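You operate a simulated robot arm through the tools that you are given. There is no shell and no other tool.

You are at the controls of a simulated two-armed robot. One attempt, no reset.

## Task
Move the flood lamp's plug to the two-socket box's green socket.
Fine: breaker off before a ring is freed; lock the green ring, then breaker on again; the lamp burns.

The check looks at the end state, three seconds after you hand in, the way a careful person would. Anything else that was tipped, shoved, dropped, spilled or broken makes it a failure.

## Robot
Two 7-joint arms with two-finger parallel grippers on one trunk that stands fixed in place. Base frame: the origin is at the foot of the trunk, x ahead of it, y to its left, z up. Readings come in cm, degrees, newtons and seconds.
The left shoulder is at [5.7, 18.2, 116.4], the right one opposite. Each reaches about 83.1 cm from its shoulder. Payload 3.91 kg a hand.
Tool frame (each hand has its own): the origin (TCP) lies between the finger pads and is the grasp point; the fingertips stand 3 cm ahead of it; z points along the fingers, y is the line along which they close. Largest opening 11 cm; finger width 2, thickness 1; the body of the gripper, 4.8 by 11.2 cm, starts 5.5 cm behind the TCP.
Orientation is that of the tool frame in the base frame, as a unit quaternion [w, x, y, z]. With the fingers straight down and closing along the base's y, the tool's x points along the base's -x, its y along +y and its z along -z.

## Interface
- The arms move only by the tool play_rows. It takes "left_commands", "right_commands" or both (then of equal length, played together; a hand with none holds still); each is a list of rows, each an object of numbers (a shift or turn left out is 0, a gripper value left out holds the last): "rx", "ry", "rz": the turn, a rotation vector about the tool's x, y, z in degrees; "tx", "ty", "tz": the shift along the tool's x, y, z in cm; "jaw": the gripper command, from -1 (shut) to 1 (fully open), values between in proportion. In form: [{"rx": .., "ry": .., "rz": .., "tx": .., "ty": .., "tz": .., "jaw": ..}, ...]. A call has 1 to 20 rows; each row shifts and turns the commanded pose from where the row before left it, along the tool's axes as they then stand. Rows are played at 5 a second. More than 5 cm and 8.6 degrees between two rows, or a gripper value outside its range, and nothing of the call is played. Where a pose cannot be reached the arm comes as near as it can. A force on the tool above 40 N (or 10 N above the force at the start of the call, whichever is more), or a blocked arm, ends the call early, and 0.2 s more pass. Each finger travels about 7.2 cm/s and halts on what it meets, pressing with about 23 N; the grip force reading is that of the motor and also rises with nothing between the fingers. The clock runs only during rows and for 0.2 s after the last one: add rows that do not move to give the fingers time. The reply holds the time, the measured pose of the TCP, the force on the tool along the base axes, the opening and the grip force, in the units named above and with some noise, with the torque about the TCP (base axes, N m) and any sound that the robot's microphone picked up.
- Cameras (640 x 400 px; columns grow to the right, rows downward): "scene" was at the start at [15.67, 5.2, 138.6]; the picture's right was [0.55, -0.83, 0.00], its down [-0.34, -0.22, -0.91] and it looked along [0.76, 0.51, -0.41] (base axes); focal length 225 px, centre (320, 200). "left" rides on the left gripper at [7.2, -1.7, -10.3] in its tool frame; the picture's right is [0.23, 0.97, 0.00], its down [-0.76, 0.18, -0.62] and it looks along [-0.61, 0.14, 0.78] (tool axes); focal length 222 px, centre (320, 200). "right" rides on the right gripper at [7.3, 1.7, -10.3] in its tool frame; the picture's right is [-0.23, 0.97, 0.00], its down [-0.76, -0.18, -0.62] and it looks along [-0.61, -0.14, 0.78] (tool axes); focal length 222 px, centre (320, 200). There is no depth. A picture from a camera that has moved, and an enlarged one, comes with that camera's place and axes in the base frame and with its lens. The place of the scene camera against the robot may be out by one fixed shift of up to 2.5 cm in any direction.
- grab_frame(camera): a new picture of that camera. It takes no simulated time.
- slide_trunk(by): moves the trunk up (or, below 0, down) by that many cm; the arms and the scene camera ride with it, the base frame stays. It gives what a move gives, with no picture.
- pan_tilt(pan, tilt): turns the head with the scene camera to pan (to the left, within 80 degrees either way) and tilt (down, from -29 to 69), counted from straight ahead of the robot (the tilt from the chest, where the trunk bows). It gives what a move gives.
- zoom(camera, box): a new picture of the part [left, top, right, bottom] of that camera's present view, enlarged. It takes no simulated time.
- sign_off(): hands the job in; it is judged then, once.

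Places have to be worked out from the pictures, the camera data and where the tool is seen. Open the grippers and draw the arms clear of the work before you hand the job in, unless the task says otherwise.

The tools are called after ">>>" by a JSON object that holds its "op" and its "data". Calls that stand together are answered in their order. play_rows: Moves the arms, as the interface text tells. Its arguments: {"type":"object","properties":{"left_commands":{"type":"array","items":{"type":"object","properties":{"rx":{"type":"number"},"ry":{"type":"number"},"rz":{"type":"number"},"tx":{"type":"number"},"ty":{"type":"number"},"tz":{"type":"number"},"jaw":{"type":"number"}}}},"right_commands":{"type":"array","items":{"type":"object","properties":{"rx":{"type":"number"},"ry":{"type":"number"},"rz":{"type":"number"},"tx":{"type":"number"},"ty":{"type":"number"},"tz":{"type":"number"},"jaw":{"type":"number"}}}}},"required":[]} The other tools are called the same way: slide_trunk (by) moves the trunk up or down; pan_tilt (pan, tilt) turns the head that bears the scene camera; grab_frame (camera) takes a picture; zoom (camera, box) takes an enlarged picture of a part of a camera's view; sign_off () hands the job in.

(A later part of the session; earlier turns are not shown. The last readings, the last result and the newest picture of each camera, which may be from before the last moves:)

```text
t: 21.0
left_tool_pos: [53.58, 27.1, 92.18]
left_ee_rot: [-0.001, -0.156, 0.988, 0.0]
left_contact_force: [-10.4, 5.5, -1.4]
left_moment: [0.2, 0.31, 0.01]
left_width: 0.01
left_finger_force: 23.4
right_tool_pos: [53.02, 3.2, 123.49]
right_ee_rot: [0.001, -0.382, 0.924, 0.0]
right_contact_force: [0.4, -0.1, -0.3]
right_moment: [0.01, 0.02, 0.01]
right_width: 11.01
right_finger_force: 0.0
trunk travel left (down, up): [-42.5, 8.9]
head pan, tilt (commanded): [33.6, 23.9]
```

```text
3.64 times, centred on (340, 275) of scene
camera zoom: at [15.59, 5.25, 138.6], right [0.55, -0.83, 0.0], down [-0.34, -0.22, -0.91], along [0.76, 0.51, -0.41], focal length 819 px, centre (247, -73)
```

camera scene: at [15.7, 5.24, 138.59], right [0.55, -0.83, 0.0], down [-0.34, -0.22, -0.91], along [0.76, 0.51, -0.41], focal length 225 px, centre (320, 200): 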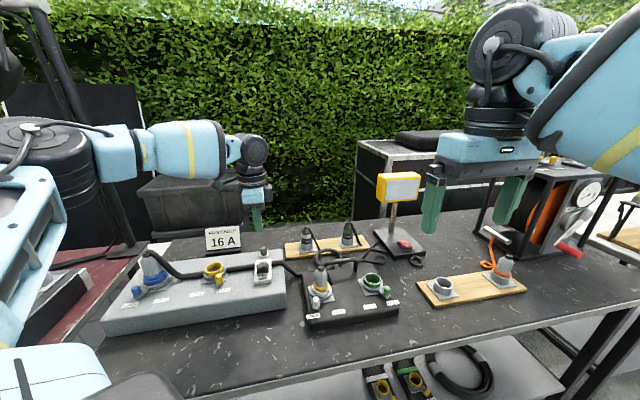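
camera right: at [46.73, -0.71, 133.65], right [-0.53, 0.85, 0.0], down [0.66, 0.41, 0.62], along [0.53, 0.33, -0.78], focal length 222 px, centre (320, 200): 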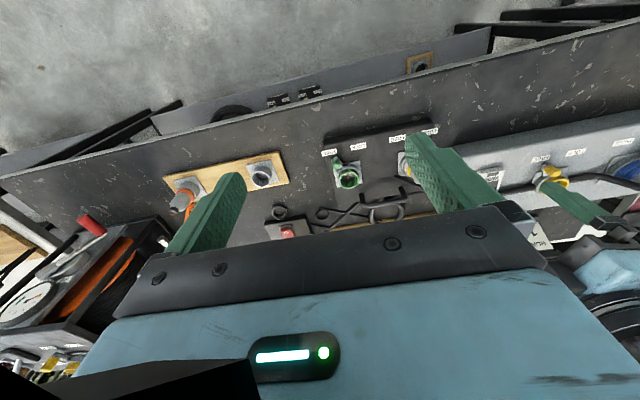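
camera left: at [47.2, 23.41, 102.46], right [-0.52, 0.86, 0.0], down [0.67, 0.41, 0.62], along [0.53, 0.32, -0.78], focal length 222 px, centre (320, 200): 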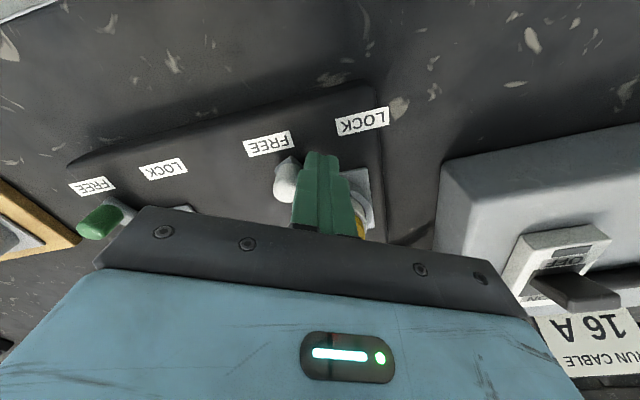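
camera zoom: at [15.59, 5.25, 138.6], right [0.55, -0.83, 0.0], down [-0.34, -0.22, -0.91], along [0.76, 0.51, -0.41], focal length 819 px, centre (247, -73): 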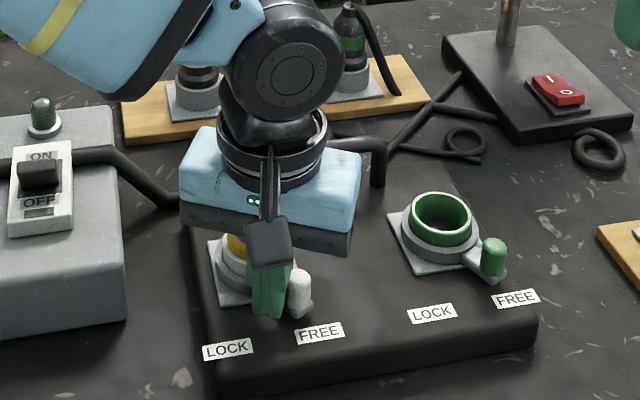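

The ring reached its FREE stop (force ~12 N; the black box seems to have crept a few millimetres). I back off from the knob at once and lift clear.

>>> {"op": "play_rows", "data": {"left_commands": [{"tx": 0.3, "ty": 0.8}, {"tx": 0.6, "ty": 0.3, "tz": -0.5}, {"tz": -3}, {"tz": -4}, {"tz": -4}, {"tz": -4}, {}]}}

>>> {"op": "grab_frame", "data": {"camera": "left"}}

>>> {"op": "zoom", "data": {"camera": "left", "box": [200, 60, 380, 240]}}

>>> {"op": "zoom", "data": {"camera": "scene", "box": [280, 220, 400, 330]}}

```text
t: 22.6
left_tool_pos: [52.76, 27.87, 107.87]
left_ee_rot: [0.001, -0.157, 0.988, -0.001]
left_contact_force: [-0.5, -0.3, 0.1]
left_moment: [-0.01, 0.02, 0.02]
left_width: 0.0
left_finger_force: 22.9
right_tool_pos: [53.28, 3.28, 123.22]
right_ee_rot: [0.0, -0.382, 0.924, 0.0]
right_contact_force: [0.6, 0.0, 0.4]
right_moment: [0.01, -0.01, 0.0]
right_width: 11.02
right_finger_force: 0.1
trunk travel left (down, up): [-42.5, 8.9]
head pan, tilt (commanded): [33.6, 23.9]
```

```text
taken
camera left: at [46.3, 24.11, 118.04], right [-0.52, 0.86, 0.0], down [0.67, 0.41, 0.62], along [0.53, 0.32, -0.78], focal length 222 px, centre (320, 200)
```

left: 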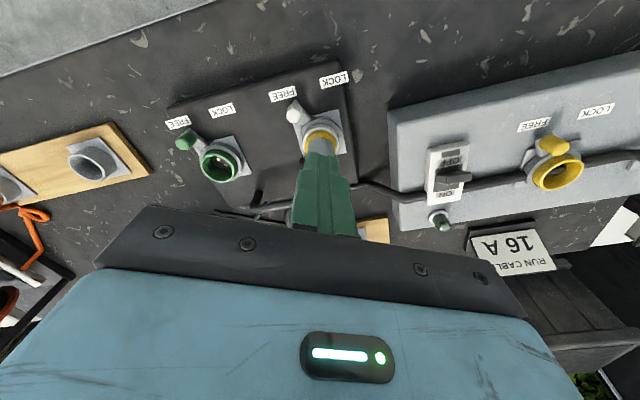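

```text
2.22 times, centred on (290, 150) of left
camera zoom: at [46.3, 24.11, 118.04], right [-0.52, 0.86, 0.0], down [0.67, 0.41, 0.62], along [0.53, 0.32, -0.78], focal length 494 px, centre (387, 311)
```

zoom: 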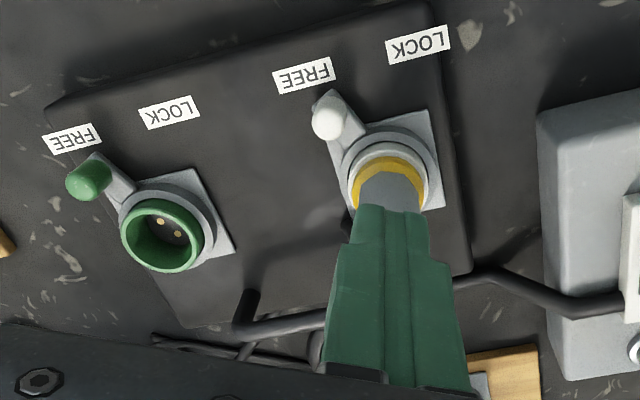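

```text
3.64 times, centred on (340, 275) of scene
camera zoom: at [15.71, 5.22, 138.59], right [0.55, -0.83, 0.0], down [-0.34, -0.22, -0.91], along [0.76, 0.51, -0.41], focal length 819 px, centre (247, -73)
```

zoom: 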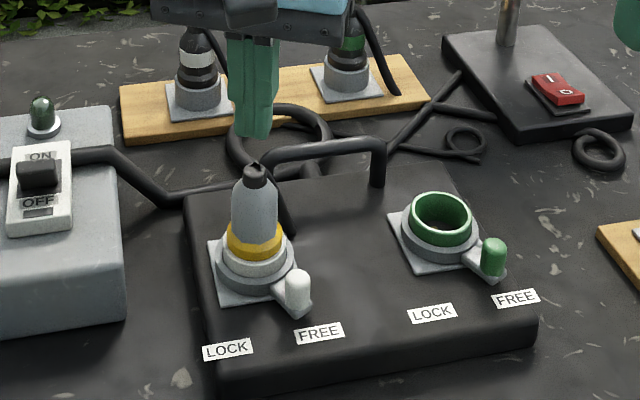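

The white knob now points at FREE. The box crept about 0.4 cm to the right, so I'll re-measure. I turn the hand to yaw 44° (fingers closing across the cable tail's direction), open partly and hover over the plug to check alignment.

>>> {"op": "play_rows", "data": {"left_commands": [{"rz": -6.5, "jaw": 0.4}, {"rz": -6.5}, {"rz": -6.5}, {"rz": -6.5}, {"tx": -2.5, "ty": -0.52}, {"tx": -2.5, "ty": -0.52}, {"tz": 2}, {"tz": 2}, {}]}}

>>> {"op": "grab_frame", "data": {"camera": "left"}}

>>> {"op": "zoom", "data": {"camera": "left", "box": [220, 80, 420, 240]}}

>>> {"op": "zoom", "data": {"camera": "scene", "box": [270, 200, 390, 310]}}

```text
t: 24.6
left_tool_pos: [56.86, 30.71, 103.9]
left_ee_rot: [0.0, -0.376, 0.927, 0.0]
left_contact_force: [-0.5, 0.7, 1.2]
left_moment: [0.0, 0.0, -0.02]
left_width: 7.72
left_finger_force: 0.2
right_tool_pos: [53.11, 3.33, 123.41]
right_ee_rot: [0.002, -0.381, 0.924, 0.001]
right_contact_force: [0.0, -0.4, 0.5]
right_moment: [-0.03, 0.0, 0.0]
right_width: 11.03
right_finger_force: 0.0
trunk travel left (down, up): [-42.5, 8.9]
head pan, tilt (commanded): [33.6, 23.9]
```

```text
taken
camera left: at [52.77, 24.54, 114.1], right [-0.84, 0.54, 0.0], down [0.42, 0.66, 0.62], along [0.34, 0.52, -0.78], focal length 222 px, centre (320, 200)
```

left: 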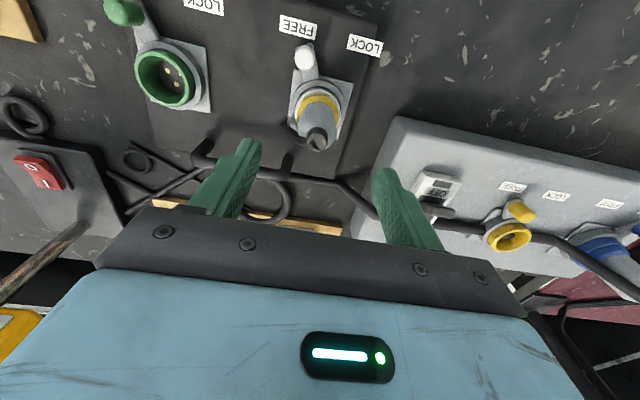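

```text
2.50 times, centred on (320, 160) of left
camera zoom: at [52.77, 24.54, 114.1], right [-0.84, 0.54, 0.0], down [0.42, 0.66, 0.62], along [0.34, 0.52, -0.78], focal length 555 px, centre (320, 300)
```

zoom: 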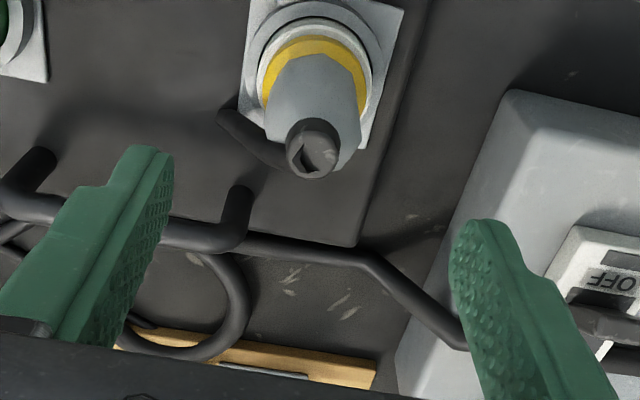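

```text
3.64 times, centred on (330, 255) of scene
camera zoom: at [15.64, 5.18, 138.61], right [0.55, -0.83, 0.0], down [-0.34, -0.22, -0.91], along [0.76, 0.51, -0.41], focal length 819 px, centre (284, 0)
```

zoom: 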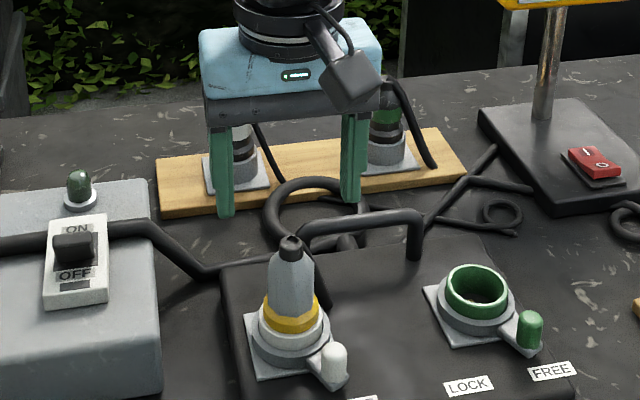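

The plug top stays at about (57.0, 30.9, 97), with its cable tail pointing to ~8° from base x. I turn back to yaw 21.5° so the fingers close across the tail and on the body's flats, and centre over the plug.

>>> {"op": "play_rows", "data": {"left_commands": [{"rz": 7.5}, {"rz": 7.5}, {"rz": 7.5}, {"tx": -0.2, "ty": 0.15}, {"tz": 1.5}, {}]}}

>>> {"op": "grab_frame", "data": {"camera": "left"}}

>>> {"op": "zoom", "data": {"camera": "left", "box": [220, 80, 420, 240]}}

```text
t: 26.0
left_tool_pos: [57.04, 30.92, 102.43]
left_ee_rot: [0.002, -0.186, 0.982, 0.0]
left_contact_force: [-0.1, -0.1, -0.3]
left_moment: [-0.02, 0.0, 0.0]
left_width: 7.69
left_finger_force: 0.0
right_tool_pos: [53.2, 3.29, 123.41]
right_ee_rot: [0.001, -0.383, 0.924, 0.001]
right_contact_force: [-0.4, 0.4, 0.3]
right_moment: [0.0, 0.0, -0.01]
right_width: 11.01
right_finger_force: 0.1
trunk travel left (down, up): [-42.5, 8.9]
head pan, tilt (commanded): [33.6, 23.9]
```

```text
taken
camera left: at [50.83, 26.76, 112.62], right [-0.57, 0.82, 0.0], down [0.64, 0.45, 0.62], along [0.51, 0.35, -0.78], focal length 222 px, centre (320, 200)
```

left: 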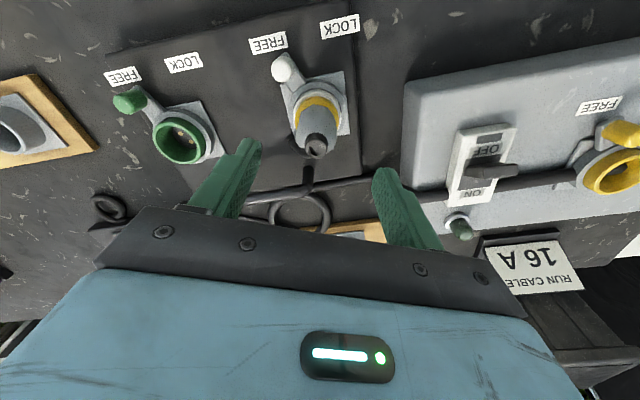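

```text
2.50 times, centred on (320, 160) of left
camera zoom: at [50.83, 26.76, 112.62], right [-0.57, 0.82, 0.0], down [0.64, 0.45, 0.62], along [0.51, 0.35, -0.78], focal length 555 px, centre (320, 300)
```

zoom: 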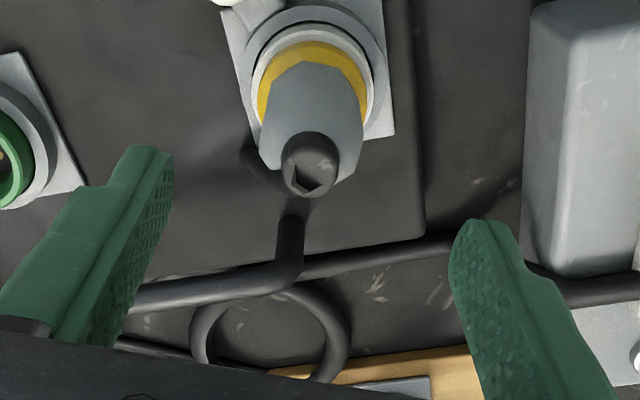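

The plug axis is at about (57.2, 30.85), nearly centred between the fingers. I descend so the tips come to z≈92.5 around the grey body.

>>> {"op": "play_rows", "data": {"left_commands": [{"tx": -0.1, "ty": -0.1, "tz": 1.5}, {"tz": 2}, {"tz": 2}, {"tz": 1.4}, {}]}}

>>> {"op": "grab_frame", "data": {"camera": "left"}}

>>> {"op": "zoom", "data": {"camera": "scene", "box": [280, 210, 380, 310]}}

```text
t: 27.2
left_tool_pos: [57.22, 30.93, 95.36]
left_ee_rot: [0.001, -0.187, 0.982, 0.0]
left_contact_force: [0.0, 0.6, 0.4]
left_moment: [0.0, 0.0, 0.01]
left_width: 7.71
left_finger_force: 0.0
right_tool_pos: [53.04, 3.31, 123.28]
right_ee_rot: [0.0, -0.382, 0.924, 0.0]
right_contact_force: [-0.8, -0.3, 0.8]
right_moment: [0.01, 0.02, 0.03]
right_width: 11.0
right_finger_force: 0.0
trunk travel left (down, up): [-42.5, 8.9]
head pan, tilt (commanded): [33.6, 23.9]
```

```text
taken
camera left: at [50.99, 26.73, 105.62], right [-0.57, 0.82, 0.0], down [0.64, 0.45, 0.62], along [0.51, 0.35, -0.78], focal length 222 px, centre (320, 200)
```

left: 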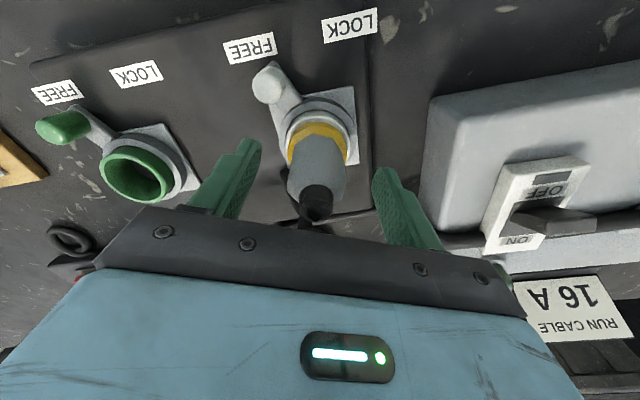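

```text
4.00 times, centred on (330, 260) of scene
camera zoom: at [15.66, 5.19, 138.6], right [0.55, -0.83, 0.0], down [-0.34, -0.22, -0.91], along [0.76, 0.51, -0.41], focal length 901 px, centre (280, -40)
```

zoom: 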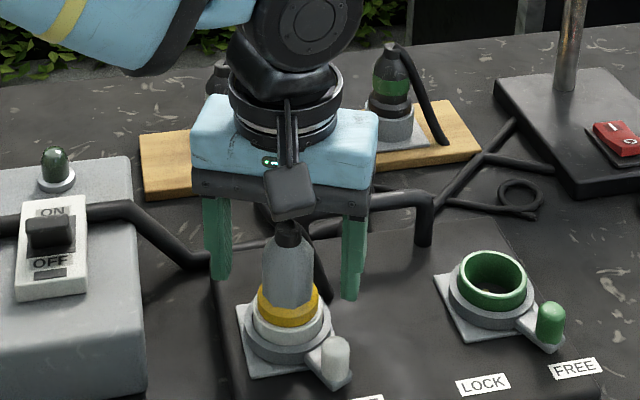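

The fingers straddle the grey body with tips just above the yellow band. I close the grip.

>>> {"op": "play_rows", "data": {"left_commands": [{"jaw": -0.1}, {"jaw": -0.3}, {"jaw": -0.5}, {"jaw": -1}, {}, {}]}}

>>> {"op": "grab_frame", "data": {"camera": "left"}}

>>> {"op": "zoom", "data": {"camera": "left", "box": [240, 80, 400, 220]}}

```text
t: 28.6
left_tool_pos: [57.21, 30.8, 95.52]
left_ee_rot: [0.001, -0.186, 0.983, 0.0]
left_contact_force: [1.9, -3.2, 2.7]
left_moment: [-0.18, -0.13, -0.01]
left_width: 3.31
left_finger_force: 22.6
right_tool_pos: [53.17, 3.19, 123.39]
right_ee_rot: [0.001, -0.382, 0.924, 0.001]
right_contact_force: [-0.3, 0.5, -0.2]
right_moment: [0.03, -0.01, 0.04]
right_width: 11.0
right_finger_force: 0.1
trunk travel left (down, up): [-42.5, 8.9]
head pan, tilt (commanded): [33.6, 23.9]
```

```text
taken
camera left: at [51.0, 26.67, 105.67], right [-0.57, 0.82, 0.0], down [0.64, 0.45, 0.62], along [0.51, 0.35, -0.78], focal length 222 px, centre (320, 200)
```

left: 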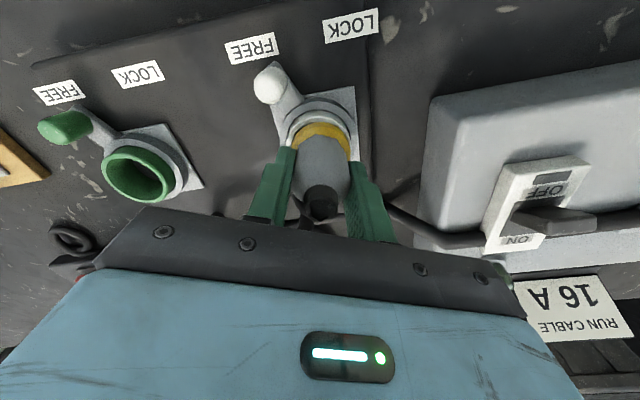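

```text
2.86 times, centred on (320, 150) of left
camera zoom: at [51.0, 26.67, 105.67], right [-0.57, 0.82, 0.0], down [0.64, 0.45, 0.62], along [0.51, 0.35, -0.78], focal length 635 px, centre (320, 343)
```

zoom: 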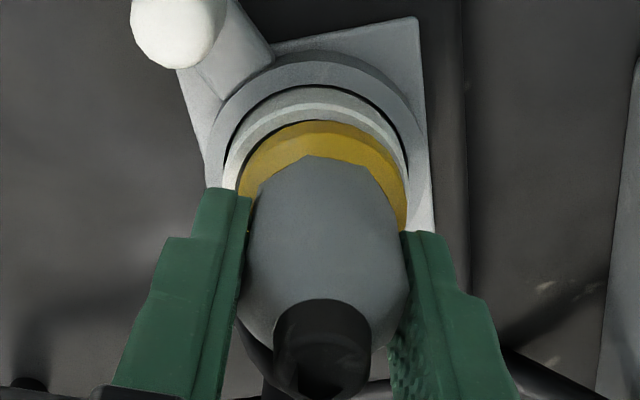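

The plug is gripped (3.3 cm wide). I pull it straight up slowly, watching the force.

>>> {"op": "play_rows", "data": {"left_commands": [{"tz": -0.4}, {"tz": -0.6}, {"tz": -0.8}, {"tz": -1}, {}]}}

>>> {"op": "zoom", "data": {"camera": "left", "box": [220, 60, 420, 240]}}

>>> {"op": "zoom", "data": {"camera": "scene", "box": [280, 210, 400, 320]}}

```text
t: 29.8
left_tool_pos: [57.32, 30.84, 98.14]
left_ee_rot: [0.001, -0.188, 0.982, 0.0]
left_contact_force: [0.4, -0.4, -1.2]
left_moment: [0.0, 0.04, -0.01]
left_width: 3.3
left_finger_force: 22.6
right_tool_pos: [53.08, 3.33, 123.32]
right_ee_rot: [0.0, -0.381, 0.924, 0.0]
right_contact_force: [-0.6, -0.5, 0.5]
right_moment: [0.02, 0.01, 0.04]
right_width: 10.97
right_finger_force: 0.1
trunk travel left (down, up): [-42.5, 8.9]
head pan, tilt (commanded): [33.6, 23.9]
```

```text
2.22 times, centred on (320, 150) of left
camera zoom: at [51.04, 26.7, 108.4], right [-0.57, 0.82, 0.0], down [0.64, 0.45, 0.62], along [0.51, 0.35, -0.78], focal length 494 px, centre (320, 311)
```

zoom: 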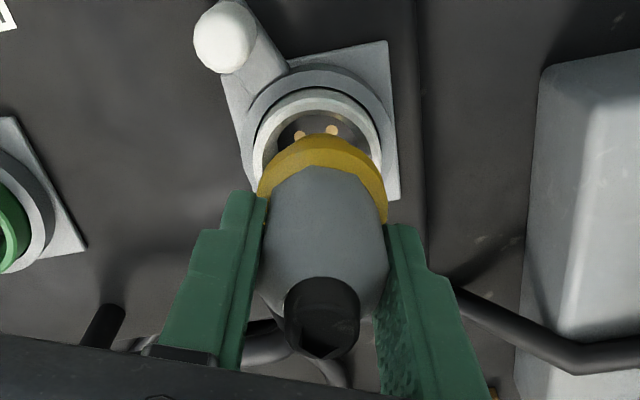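

```text
3.64 times, centred on (340, 265) of scene
camera zoom: at [15.7, 5.21, 138.59], right [0.55, -0.83, 0.0], down [-0.34, -0.22, -0.91], along [0.76, 0.51, -0.41], focal length 819 px, centre (247, -36)
```

zoom: 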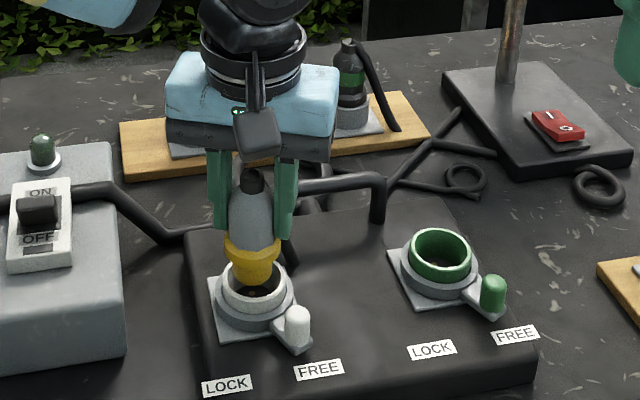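

The plug is out with no load. I raise it higher and then compare the pin patterns in the white and green sockets.

>>> {"op": "play_rows", "data": {"left_commands": [{"tz": -2}, {"tz": -2}, {"tz": -2}, {"tz": -2}, {}]}}

>>> {"op": "grab_frame", "data": {"camera": "left"}}

>>> {"op": "zoom", "data": {"camera": "left", "box": [110, 20, 370, 180]}}

>>> {"op": "zoom", "data": {"camera": "scene", "box": [280, 200, 400, 310]}}

>>> {"op": "grab_frame", "data": {"camera": "right"}}

```text
t: 31.0
left_tool_pos: [56.99, 30.81, 106.36]
left_ee_rot: [0.001, -0.186, 0.983, -0.001]
left_contact_force: [0.4, 1.1, -0.3]
left_moment: [-0.03, 0.0, -0.01]
left_width: 3.28
left_finger_force: 22.7
right_tool_pos: [53.17, 3.21, 123.35]
right_ee_rot: [0.0, -0.383, 0.924, 0.0]
right_contact_force: [0.0, 0.6, 0.2]
right_moment: [-0.02, -0.02, 0.04]
right_width: 11.02
right_finger_force: 0.1
trunk travel left (down, up): [-42.5, 8.9]
head pan, tilt (commanded): [33.6, 23.9]
```

```text
taken
camera left: at [50.79, 26.75, 116.53], right [-0.57, 0.82, 0.0], down [0.64, 0.45, 0.62], along [0.51, 0.35, -0.78], focal length 222 px, centre (320, 200)
```

left: 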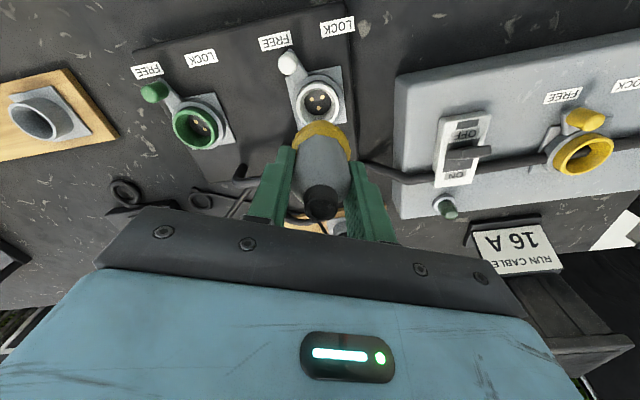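

```text
2.46 times, centred on (240, 100) of left
camera zoom: at [50.79, 26.75, 116.53], right [-0.57, 0.82, 0.0], down [0.64, 0.45, 0.62], along [0.51, 0.35, -0.78], focal length 547 px, centre (517, 446)
```

zoom: 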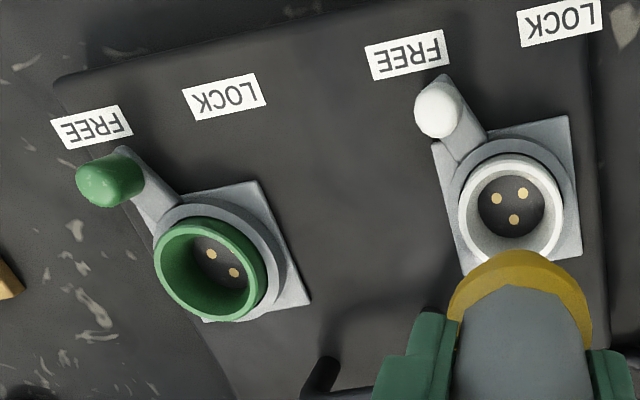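

```text
3.64 times, centred on (340, 255) of scene
camera zoom: at [15.71, 5.22, 138.59], right [0.55, -0.83, 0.0], down [-0.34, -0.22, -0.91], along [0.76, 0.51, -0.41], focal length 819 px, centre (247, 0)
```

zoom: 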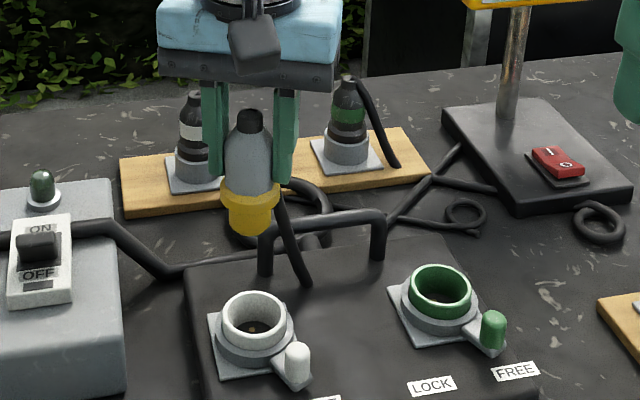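

```text
taken
camera right: at [46.76, -0.69, 133.64], right [-0.53, 0.85, 0.0], down [0.66, 0.41, 0.62], along [0.53, 0.33, -0.78], focal length 222 px, centre (320, 200)
```

right: 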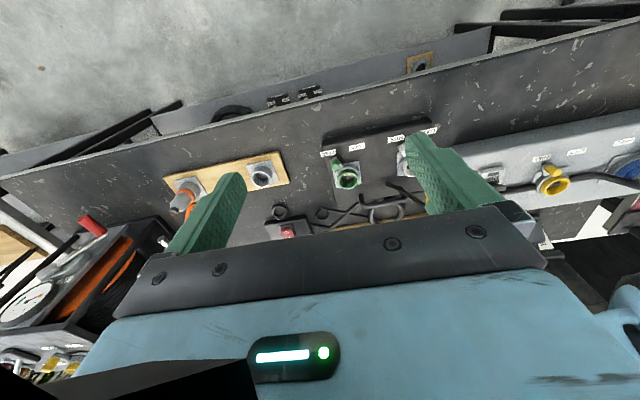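

The pins in the two sockets may be oriented differently, so I zoom on both.

>>> {"op": "zoom", "data": {"camera": "left", "box": [165, 90, 245, 160]}}

>>> {"op": "zoom", "data": {"camera": "left", "box": [280, 60, 360, 130]}}

>>> {"op": "zoom", "data": {"camera": "right", "box": [325, 150, 375, 200]}}

```text
5.71 times, centred on (205, 125) of left
camera zoom: at [50.79, 26.75, 116.53], right [-0.57, 0.82, 0.0], down [0.64, 0.45, 0.62], along [0.51, 0.35, -0.78], focal length 1269 px, centre (977, 629)
```

zoom: 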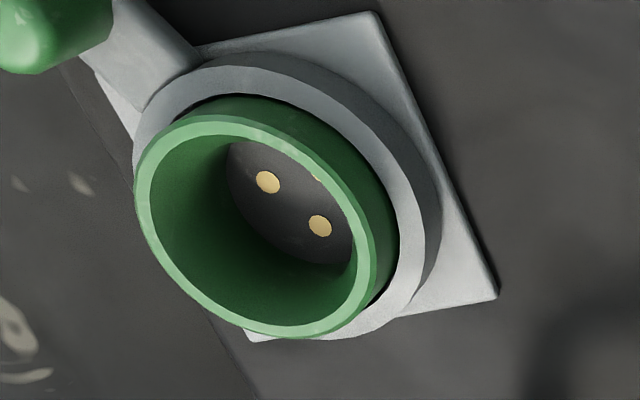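

```text
5.71 times, centred on (320, 95) of left
camera zoom: at [50.79, 26.75, 116.53], right [-0.57, 0.82, 0.0], down [0.64, 0.45, 0.62], along [0.51, 0.35, -0.78], focal length 1269 px, centre (320, 800)
```

zoom: 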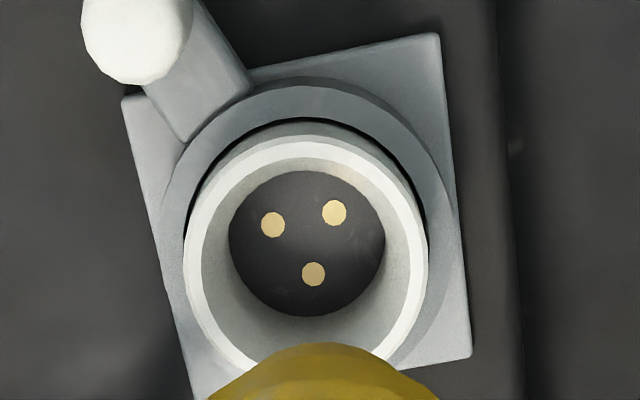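

```text
8.00 times, centred on (350, 175) of right
camera zoom: at [46.76, -0.69, 133.64], right [-0.53, 0.85, 0.0], down [0.66, 0.41, 0.62], along [0.53, 0.33, -0.78], focal length 1777 px, centre (80, 400)
```

zoom: 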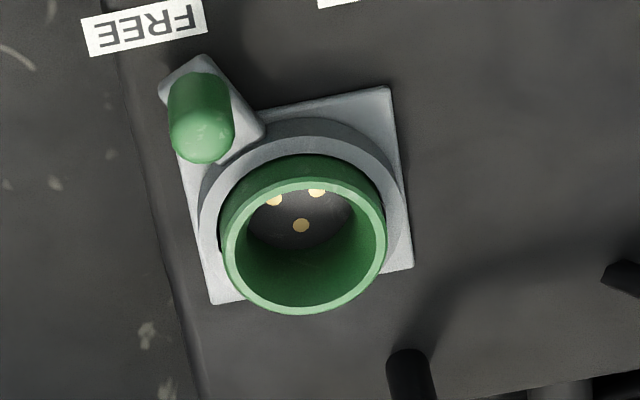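

Both sockets show the same pin pattern (two front, one rear) so no twist is needed; the green socket lies about (+10.6, −10.6) from the white. I carry the plug there at safe height and check from the cameras.

>>> {"op": "play_rows", "data": {"left_commands": [{"tx": -1.193, "ty": -2.755}, {"tx": -1.193, "ty": -2.755}, {"tx": -1.193, "ty": -2.755}, {"tx": -1.193, "ty": -2.755}, {"tx": -1.193, "ty": -2.755}, {}, {"tz": 2}, {"tz": 1.5}, {}]}}

>>> {"op": "grab_frame", "data": {"camera": "left"}}

>>> {"op": "zoom", "data": {"camera": "scene", "box": [310, 190, 430, 310]}}

>>> {"op": "zoom", "data": {"camera": "right", "box": [300, 120, 400, 220]}}

```text
t: 33.0
left_tool_pos: [61.18, 26.61, 102.8]
left_ee_rot: [0.0, -0.188, 0.982, 0.0]
left_contact_force: [0.6, -0.4, -2.3]
left_moment: [-0.01, 0.02, -0.04]
left_width: 3.28
left_finger_force: 23.1
left hand out of reach, approached as far as the arm can: row 3, 4, 5
right_tool_pos: [53.22, 3.42, 123.32]
right_ee_rot: [0.001, -0.382, 0.924, -0.001]
right_contact_force: [-0.2, -0.2, -0.3]
right_moment: [0.02, 0.01, 0.01]
right_width: 11.03
right_finger_force: 0.1
trunk travel left (down, up): [-42.5, 8.9]
head pan, tilt (commanded): [33.6, 23.9]
```

```text
taken
camera left: at [54.96, 22.6, 112.92], right [-0.57, 0.82, 0.0], down [0.64, 0.45, 0.62], along [0.51, 0.35, -0.78], focal length 222 px, centre (320, 200)
```

left: 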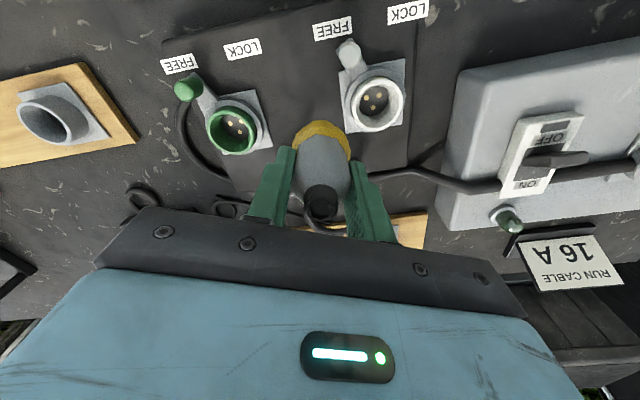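

```text
3.33 times, centred on (370, 250) of scene
camera zoom: at [15.68, 5.2, 138.6], right [0.55, -0.83, 0.0], down [-0.34, -0.22, -0.91], along [0.76, 0.51, -0.41], focal length 751 px, centre (153, 33)
```

zoom: 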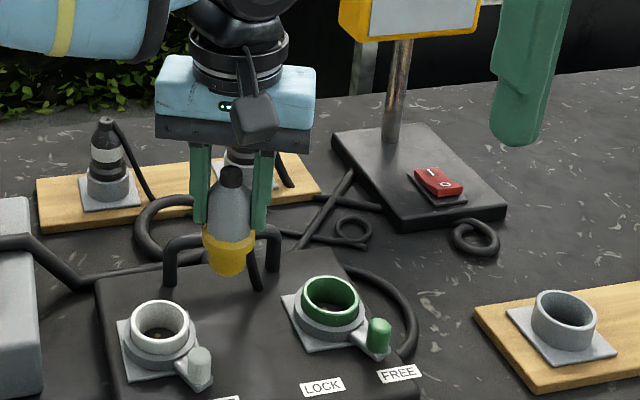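

```text
4.00 times, centred on (350, 170) of right
camera zoom: at [46.74, -0.7, 133.65], right [-0.53, 0.85, 0.0], down [0.66, 0.41, 0.62], along [0.53, 0.33, -0.78], focal length 888 px, centre (200, 320)
```

zoom: 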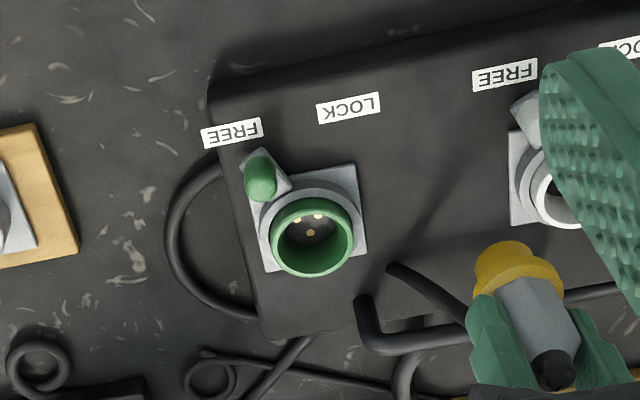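

The arm reports it cannot reach further in this pose, stopping at (61.2, 26.6, 102.8); also a length of cable now shows to the right of the black box. I look at the wide scene before going on.

>>> {"op": "grab_frame", "data": {"camera": "scene"}}

>>> {"op": "zoom", "data": {"camera": "scene", "box": [290, 215, 450, 335]}}

>>> {"op": "zoom", "data": {"camera": "left", "box": [100, 40, 400, 240]}}

```text
taken
camera scene: at [15.68, 5.2, 138.6], right [0.55, -0.83, 0.0], down [-0.34, -0.22, -0.91], along [0.76, 0.51, -0.41], focal length 225 px, centre (320, 200)
```

scene: 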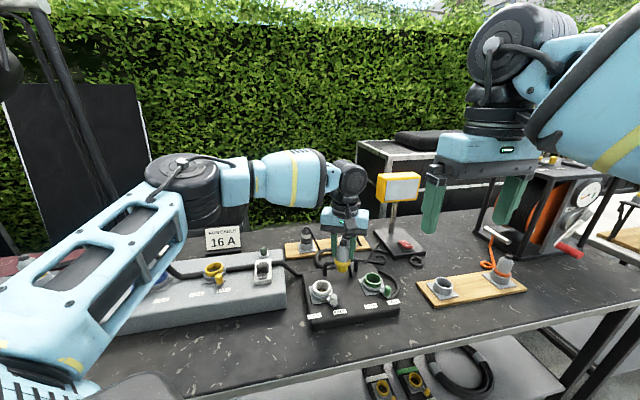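

```text
3.33 times, centred on (370, 275) of scene
camera zoom: at [15.68, 5.2, 138.6], right [0.55, -0.83, 0.0], down [-0.34, -0.22, -0.91], along [0.76, 0.51, -0.41], focal length 751 px, centre (153, -50)
```

zoom: 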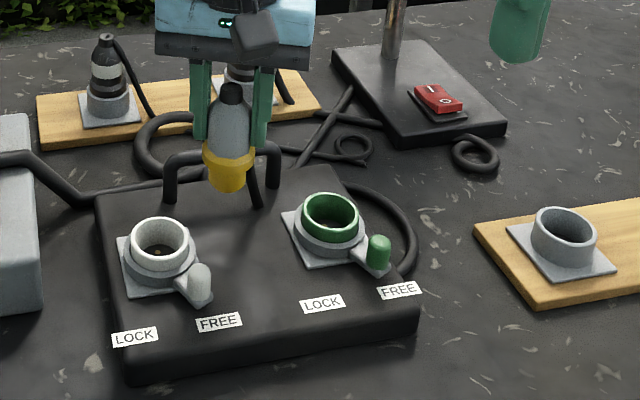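

```text
2.00 times, centred on (250, 140) of left
camera zoom: at [54.96, 22.6, 112.92], right [-0.57, 0.82, 0.0], down [0.64, 0.45, 0.62], along [0.51, 0.35, -0.78], focal length 444 px, centre (460, 320)
```

zoom: 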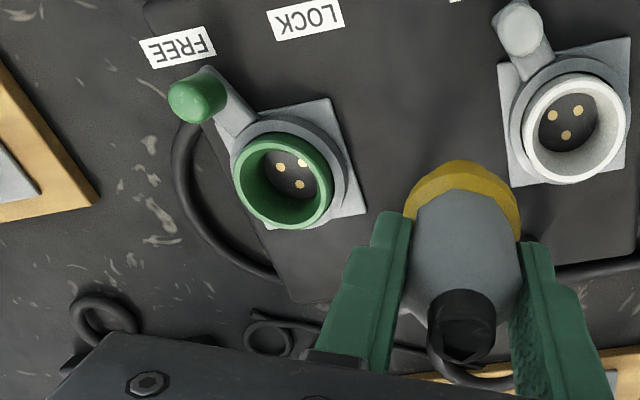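

With the hand vertical the wrist is at the end of its reach, so the green socket needs a hand tilted back toward the robot. I'll return the plug to the white socket (its pose is known), regrasp it with a tilted hand and try again.

>>> {"op": "play_rows", "data": {"left_commands": [{"tz": -1.75}, {"tz": -1.75}, {"tx": 1.193, "ty": 2.755}, {"tx": 1.193, "ty": 2.755}, {}, {"tz": 2}, {"tz": 2}, {"tz": 2}, {}]}}

>>> {"op": "zoom", "data": {"camera": "left", "box": [240, 60, 400, 200]}}

>>> {"op": "zoom", "data": {"camera": "scene", "box": [280, 210, 400, 320]}}

```text
t: 35.0
left_tool_pos: [57.0, 30.71, 100.12]
left_ee_rot: [0.0, -0.187, 0.982, 0.0]
left_contact_force: [-0.6, 0.0, -1.6]
left_moment: [0.0, 0.03, 0.0]
left_width: 3.29
left_finger_force: 23.0
right_tool_pos: [53.21, 3.28, 123.44]
right_ee_rot: [0.0, -0.382, 0.924, 0.0]
right_contact_force: [-0.5, 0.0, -1.1]
right_moment: [0.02, 0.0, -0.01]
right_width: 10.99
right_finger_force: 0.1
trunk travel left (down, up): [-42.5, 8.9]
head pan, tilt (commanded): [33.6, 23.9]
```

```text
2.86 times, centred on (320, 130) of left
camera zoom: at [50.67, 26.75, 110.38], right [-0.57, 0.82, 0.0], down [0.64, 0.45, 0.62], along [0.51, 0.35, -0.78], focal length 635 px, centre (320, 400)
```

zoom: 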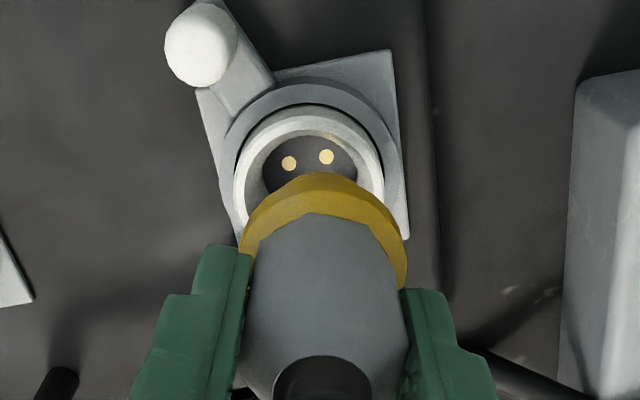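

```text
3.64 times, centred on (340, 265) of scene
camera zoom: at [15.66, 5.19, 138.6], right [0.55, -0.83, 0.0], down [-0.34, -0.22, -0.91], along [0.76, 0.51, -0.41], focal length 819 px, centre (247, -36)
```

zoom: 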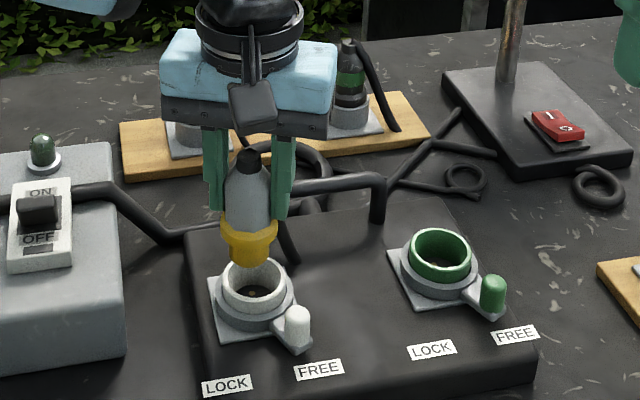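

I lower further toward the white socket, watching force and alignment.

>>> {"op": "play_rows", "data": {"left_commands": [{"tz": 0.8}, {"tz": 0.8}, {"tz": 0.5}, {}]}}

>>> {"op": "zoom", "data": {"camera": "left", "box": [240, 60, 400, 200]}}

>>> {"op": "zoom", "data": {"camera": "scene", "box": [290, 230, 370, 310]}}

```text
t: 36.0
left_tool_pos: [56.95, 30.84, 97.99]
left_ee_rot: [0.0, -0.187, 0.982, 0.0]
left_contact_force: [-0.7, -0.3, -1.3]
left_moment: [-0.03, -0.01, -0.02]
left_width: 3.28
left_finger_force: 23.0
right_tool_pos: [53.17, 3.23, 123.35]
right_ee_rot: [0.0, -0.381, 0.924, 0.0]
right_contact_force: [0.2, -0.4, -1.3]
right_moment: [-0.01, 0.03, 0.01]
right_width: 10.99
right_finger_force: 0.0
trunk travel left (down, up): [-42.5, 8.9]
head pan, tilt (commanded): [33.6, 23.9]
```

```text
2.86 times, centred on (320, 130) of left
camera zoom: at [50.74, 26.75, 108.24], right [-0.57, 0.82, 0.0], down [0.64, 0.45, 0.62], along [0.51, 0.35, -0.78], focal length 635 px, centre (320, 400)
```

zoom: 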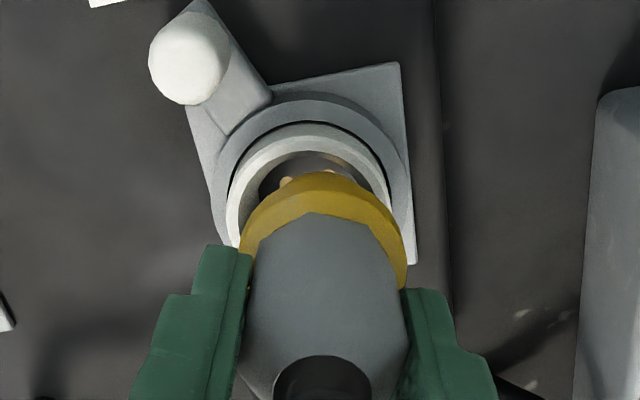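

```text
5.00 times, centred on (330, 270) of scene
camera zoom: at [15.68, 5.2, 138.6], right [0.55, -0.83, 0.0], down [-0.34, -0.22, -0.91], along [0.76, 0.51, -0.41], focal length 1126 px, centre (270, -150)
```

zoom: 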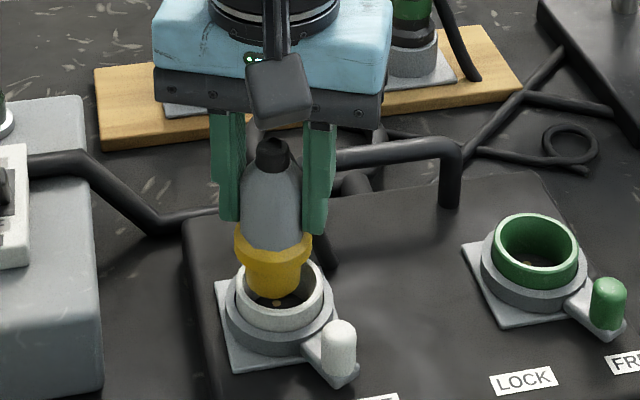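

Compared with the extraction view the hand sits ~0.3 cm short in x. I correct by +0.3 cm and recheck before lowering.

>>> {"op": "play_rows", "data": {"left_commands": [{"tx": -0.28, "ty": -0.11}, {}, {}]}}

>>> {"op": "zoom", "data": {"camera": "left", "box": [240, 60, 400, 200]}}

>>> {"op": "zoom", "data": {"camera": "scene", "box": [290, 230, 370, 310]}}

```text
t: 36.8
left_tool_pos: [57.35, 30.91, 98.17]
left_ee_rot: [0.0, -0.188, 0.982, -0.001]
left_contact_force: [0.4, -0.1, -0.6]
left_moment: [-0.02, 0.0, -0.01]
left_width: 3.27
left_finger_force: 23.5
right_tool_pos: [53.24, 3.38, 123.38]
right_ee_rot: [0.0, -0.382, 0.924, 0.0]
right_contact_force: [-0.3, -0.4, 0.1]
right_moment: [-0.02, 0.0, -0.01]
right_width: 11.02
right_finger_force: 0.1
trunk travel left (down, up): [-42.5, 8.9]
head pan, tilt (commanded): [33.6, 23.9]
```

```text
2.86 times, centred on (320, 130) of left
camera zoom: at [51.08, 26.75, 108.33], right [-0.57, 0.82, 0.0], down [0.64, 0.45, 0.62], along [0.51, 0.35, -0.78], focal length 635 px, centre (320, 400)
```

zoom: 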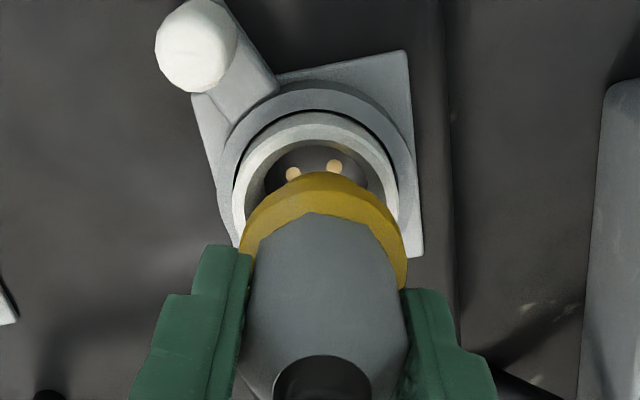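

```text
5.00 times, centred on (330, 270) of scene
camera zoom: at [15.69, 5.2, 138.6], right [0.55, -0.83, 0.0], down [-0.34, -0.22, -0.91], along [0.76, 0.51, -0.41], focal length 1126 px, centre (270, -150)
```

zoom: 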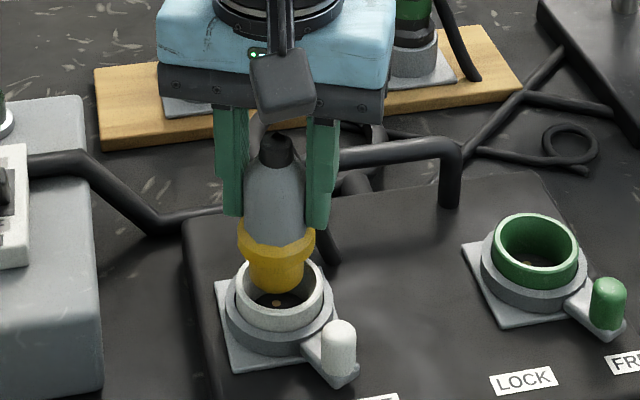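

The view now matches the extraction view. I lower the plug into the white socket slowly.

>>> {"op": "play_rows", "data": {"left_commands": [{"tz": 0.5}, {"tz": 0.5}, {"tz": 0.5}, {"tz": 0.5}, {"tz": 0.4}, {}]}}

>>> {"op": "zoom", "data": {"camera": "left", "box": [240, 60, 400, 200]}}

>>> {"op": "zoom", "data": {"camera": "scene", "box": [290, 230, 370, 310]}}

```text
t: 38.2
left_tool_pos: [57.36, 30.81, 95.73]
left_ee_rot: [0.001, -0.187, 0.982, 0.0]
left_contact_force: [0.3, 0.4, -1.3]
left_moment: [-0.02, -0.03, 0.04]
left_width: 3.28
left_finger_force: 23.3
right_tool_pos: [53.21, 3.25, 123.29]
right_ee_rot: [0.0, -0.382, 0.924, 0.001]
right_contact_force: [-0.1, -0.5, 0.5]
right_moment: [0.0, 0.0, 0.02]
right_width: 11.0
right_finger_force: 0.0
trunk travel left (down, up): [-42.5, 8.9]
head pan, tilt (commanded): [33.6, 23.9]
```

```text
2.86 times, centred on (320, 130) of left
camera zoom: at [51.06, 26.69, 105.94], right [-0.57, 0.82, 0.0], down [0.64, 0.45, 0.62], along [0.51, 0.35, -0.78], focal length 635 px, centre (320, 400)
```

zoom: 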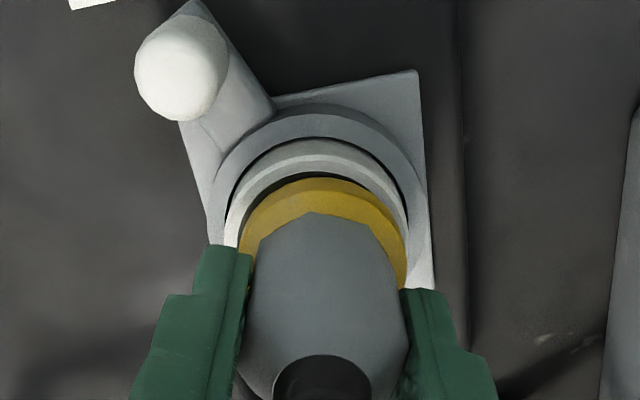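

```text
5.00 times, centred on (330, 270) of scene
camera zoom: at [15.68, 5.2, 138.6], right [0.55, -0.83, 0.0], down [-0.34, -0.22, -0.91], along [0.76, 0.51, -0.41], focal length 1126 px, centre (270, -150)
```

zoom: 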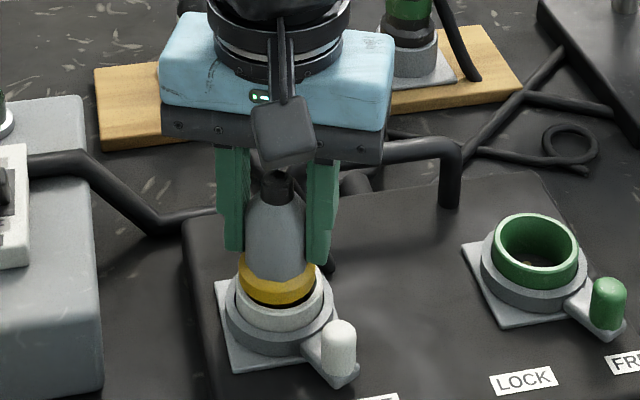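

Nearly seated without any load. A few millimetres more.

>>> {"op": "play_rows", "data": {"left_commands": [{"tz": 0.2}, {"tz": 0.15}, {}]}}

>>> {"op": "zoom", "data": {"camera": "left", "box": [240, 60, 400, 200]}}

```text
t: 39.0
left_tool_pos: [57.25, 30.81, 95.66]
left_ee_rot: [0.001, -0.187, 0.982, -0.001]
left_contact_force: [1.0, 0.7, 3.2]
left_moment: [0.01, 0.01, 0.08]
left_width: 3.3
left_finger_force: 23.1
right_tool_pos: [53.09, 3.3, 123.39]
right_ee_rot: [0.001, -0.381, 0.924, 0.001]
right_contact_force: [0.1, 0.3, 0.3]
right_moment: [0.02, 0.01, 0.02]
right_width: 11.0
right_finger_force: 0.0
trunk travel left (down, up): [-42.5, 8.9]
head pan, tilt (commanded): [33.6, 23.9]
```

```text
2.86 times, centred on (320, 130) of left
camera zoom: at [51.02, 26.68, 105.73], right [-0.57, 0.82, 0.0], down [0.64, 0.45, 0.62], along [0.51, 0.35, -0.78], focal length 635 px, centre (320, 400)
```

zoom: 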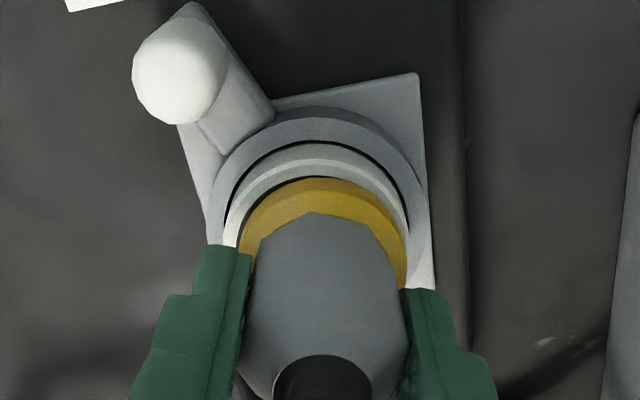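

Seated: contact is felt at the original depth. Now I open the jaws and tilt the hand 24° back toward the robot about the grasp point.

>>> {"op": "play_rows", "data": {"left_commands": [{"jaw": -0.2}, {"jaw": 0.1}, {"jaw": 0.3}, {}, {"ry": -8}, {"ry": -8}, {"ry": -8}, {}, {}]}}

>>> {"op": "grab_frame", "data": {"camera": "left"}}

>>> {"op": "zoom", "data": {"camera": "scene", "box": [280, 210, 380, 310]}}

```text
t: 41.0
left_tool_pos: [57.25, 30.84, 95.51]
left_ee_rot: [0.205, -0.183, 0.961, 0.039]
left_contact_force: [-0.1, 0.3, -0.9]
left_moment: [0.04, -0.01, 0.01]
left_width: 7.14
left_finger_force: 0.0
right_tool_pos: [53.17, 3.23, 123.3]
right_ee_rot: [0.001, -0.382, 0.924, 0.0]
right_contact_force: [0.1, 0.1, 0.0]
right_moment: [0.01, 0.0, -0.05]
right_width: 11.0
right_finger_force: 0.1
trunk travel left (down, up): [-42.5, 8.9]
head pan, tilt (commanded): [33.6, 23.9]
```

```text
taken
camera left: at [47.73, 25.41, 101.84], right [-0.55, 0.83, -0.09], down [0.34, 0.33, 0.88], along [0.76, 0.45, -0.47], focal length 222 px, centre (320, 200)
```

left: 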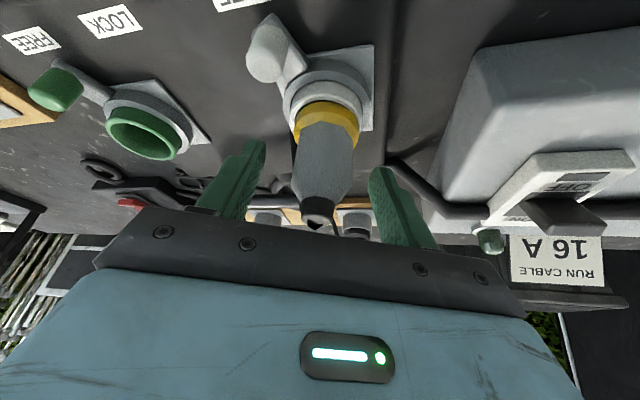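

```text
4.00 times, centred on (330, 260) of scene
camera zoom: at [15.66, 5.19, 138.6], right [0.55, -0.83, 0.0], down [-0.34, -0.22, -0.91], along [0.76, 0.51, -0.41], focal length 901 px, centre (280, -40)
```

zoom: 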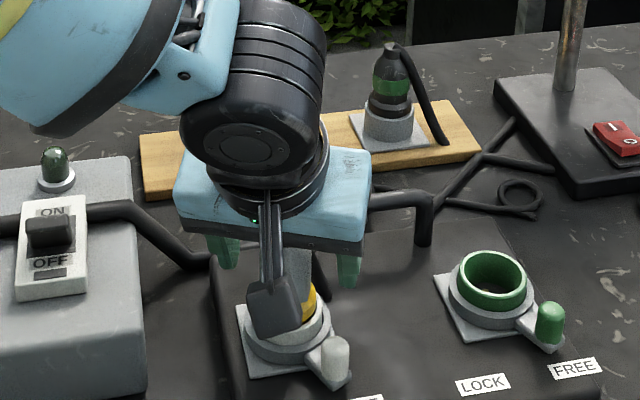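

The tilt went the right way; the plug stands between the fingers. I close the grip again.

>>> {"op": "play_rows", "data": {"left_commands": [{"jaw": 0.0}, {"jaw": -0.3}, {"jaw": -0.5}, {"jaw": -1}, {}, {}]}}

>>> {"op": "grab_frame", "data": {"camera": "left"}}

>>> {"op": "zoom", "data": {"camera": "left", "box": [240, 80, 400, 240]}}

```text
t: 42.4
left_tool_pos: [57.24, 30.82, 95.54]
left_ee_rot: [0.205, -0.183, 0.961, 0.04]
left_contact_force: [1.2, -1.9, 0.3]
left_moment: [-0.09, -0.03, -0.01]
left_width: 3.3
left_finger_force: 22.5
right_tool_pos: [53.1, 3.26, 123.4]
right_ee_rot: [0.001, -0.382, 0.924, 0.0]
right_contact_force: [0.7, 0.7, 0.6]
right_moment: [-0.01, 0.01, 0.01]
right_width: 11.01
right_finger_force: 0.0
trunk travel left (down, up): [-42.5, 8.9]
head pan, tilt (commanded): [33.6, 23.9]
```

```text
taken
camera left: at [47.75, 25.4, 101.85], right [-0.55, 0.83, -0.09], down [0.35, 0.33, 0.88], along [0.76, 0.45, -0.47], focal length 222 px, centre (320, 200)
```

left: 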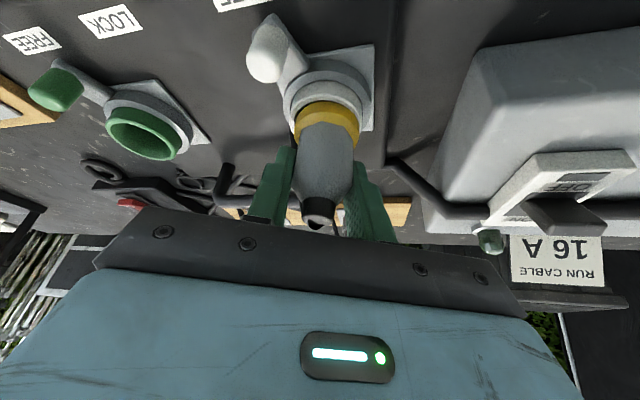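

```text
2.50 times, centred on (320, 160) of left
camera zoom: at [47.75, 25.4, 101.85], right [-0.55, 0.83, -0.09], down [0.35, 0.33, 0.88], along [0.76, 0.45, -0.47], focal length 555 px, centre (320, 300)
```

zoom: 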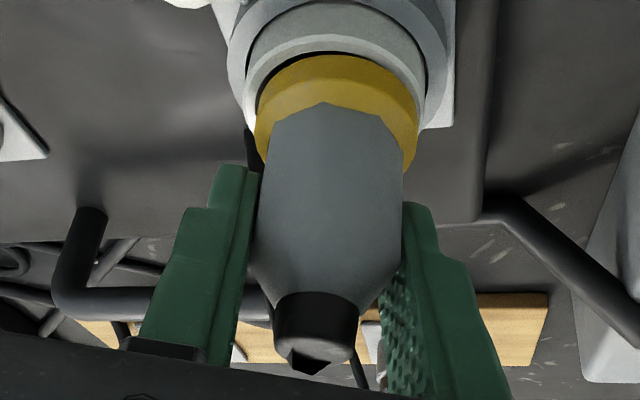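

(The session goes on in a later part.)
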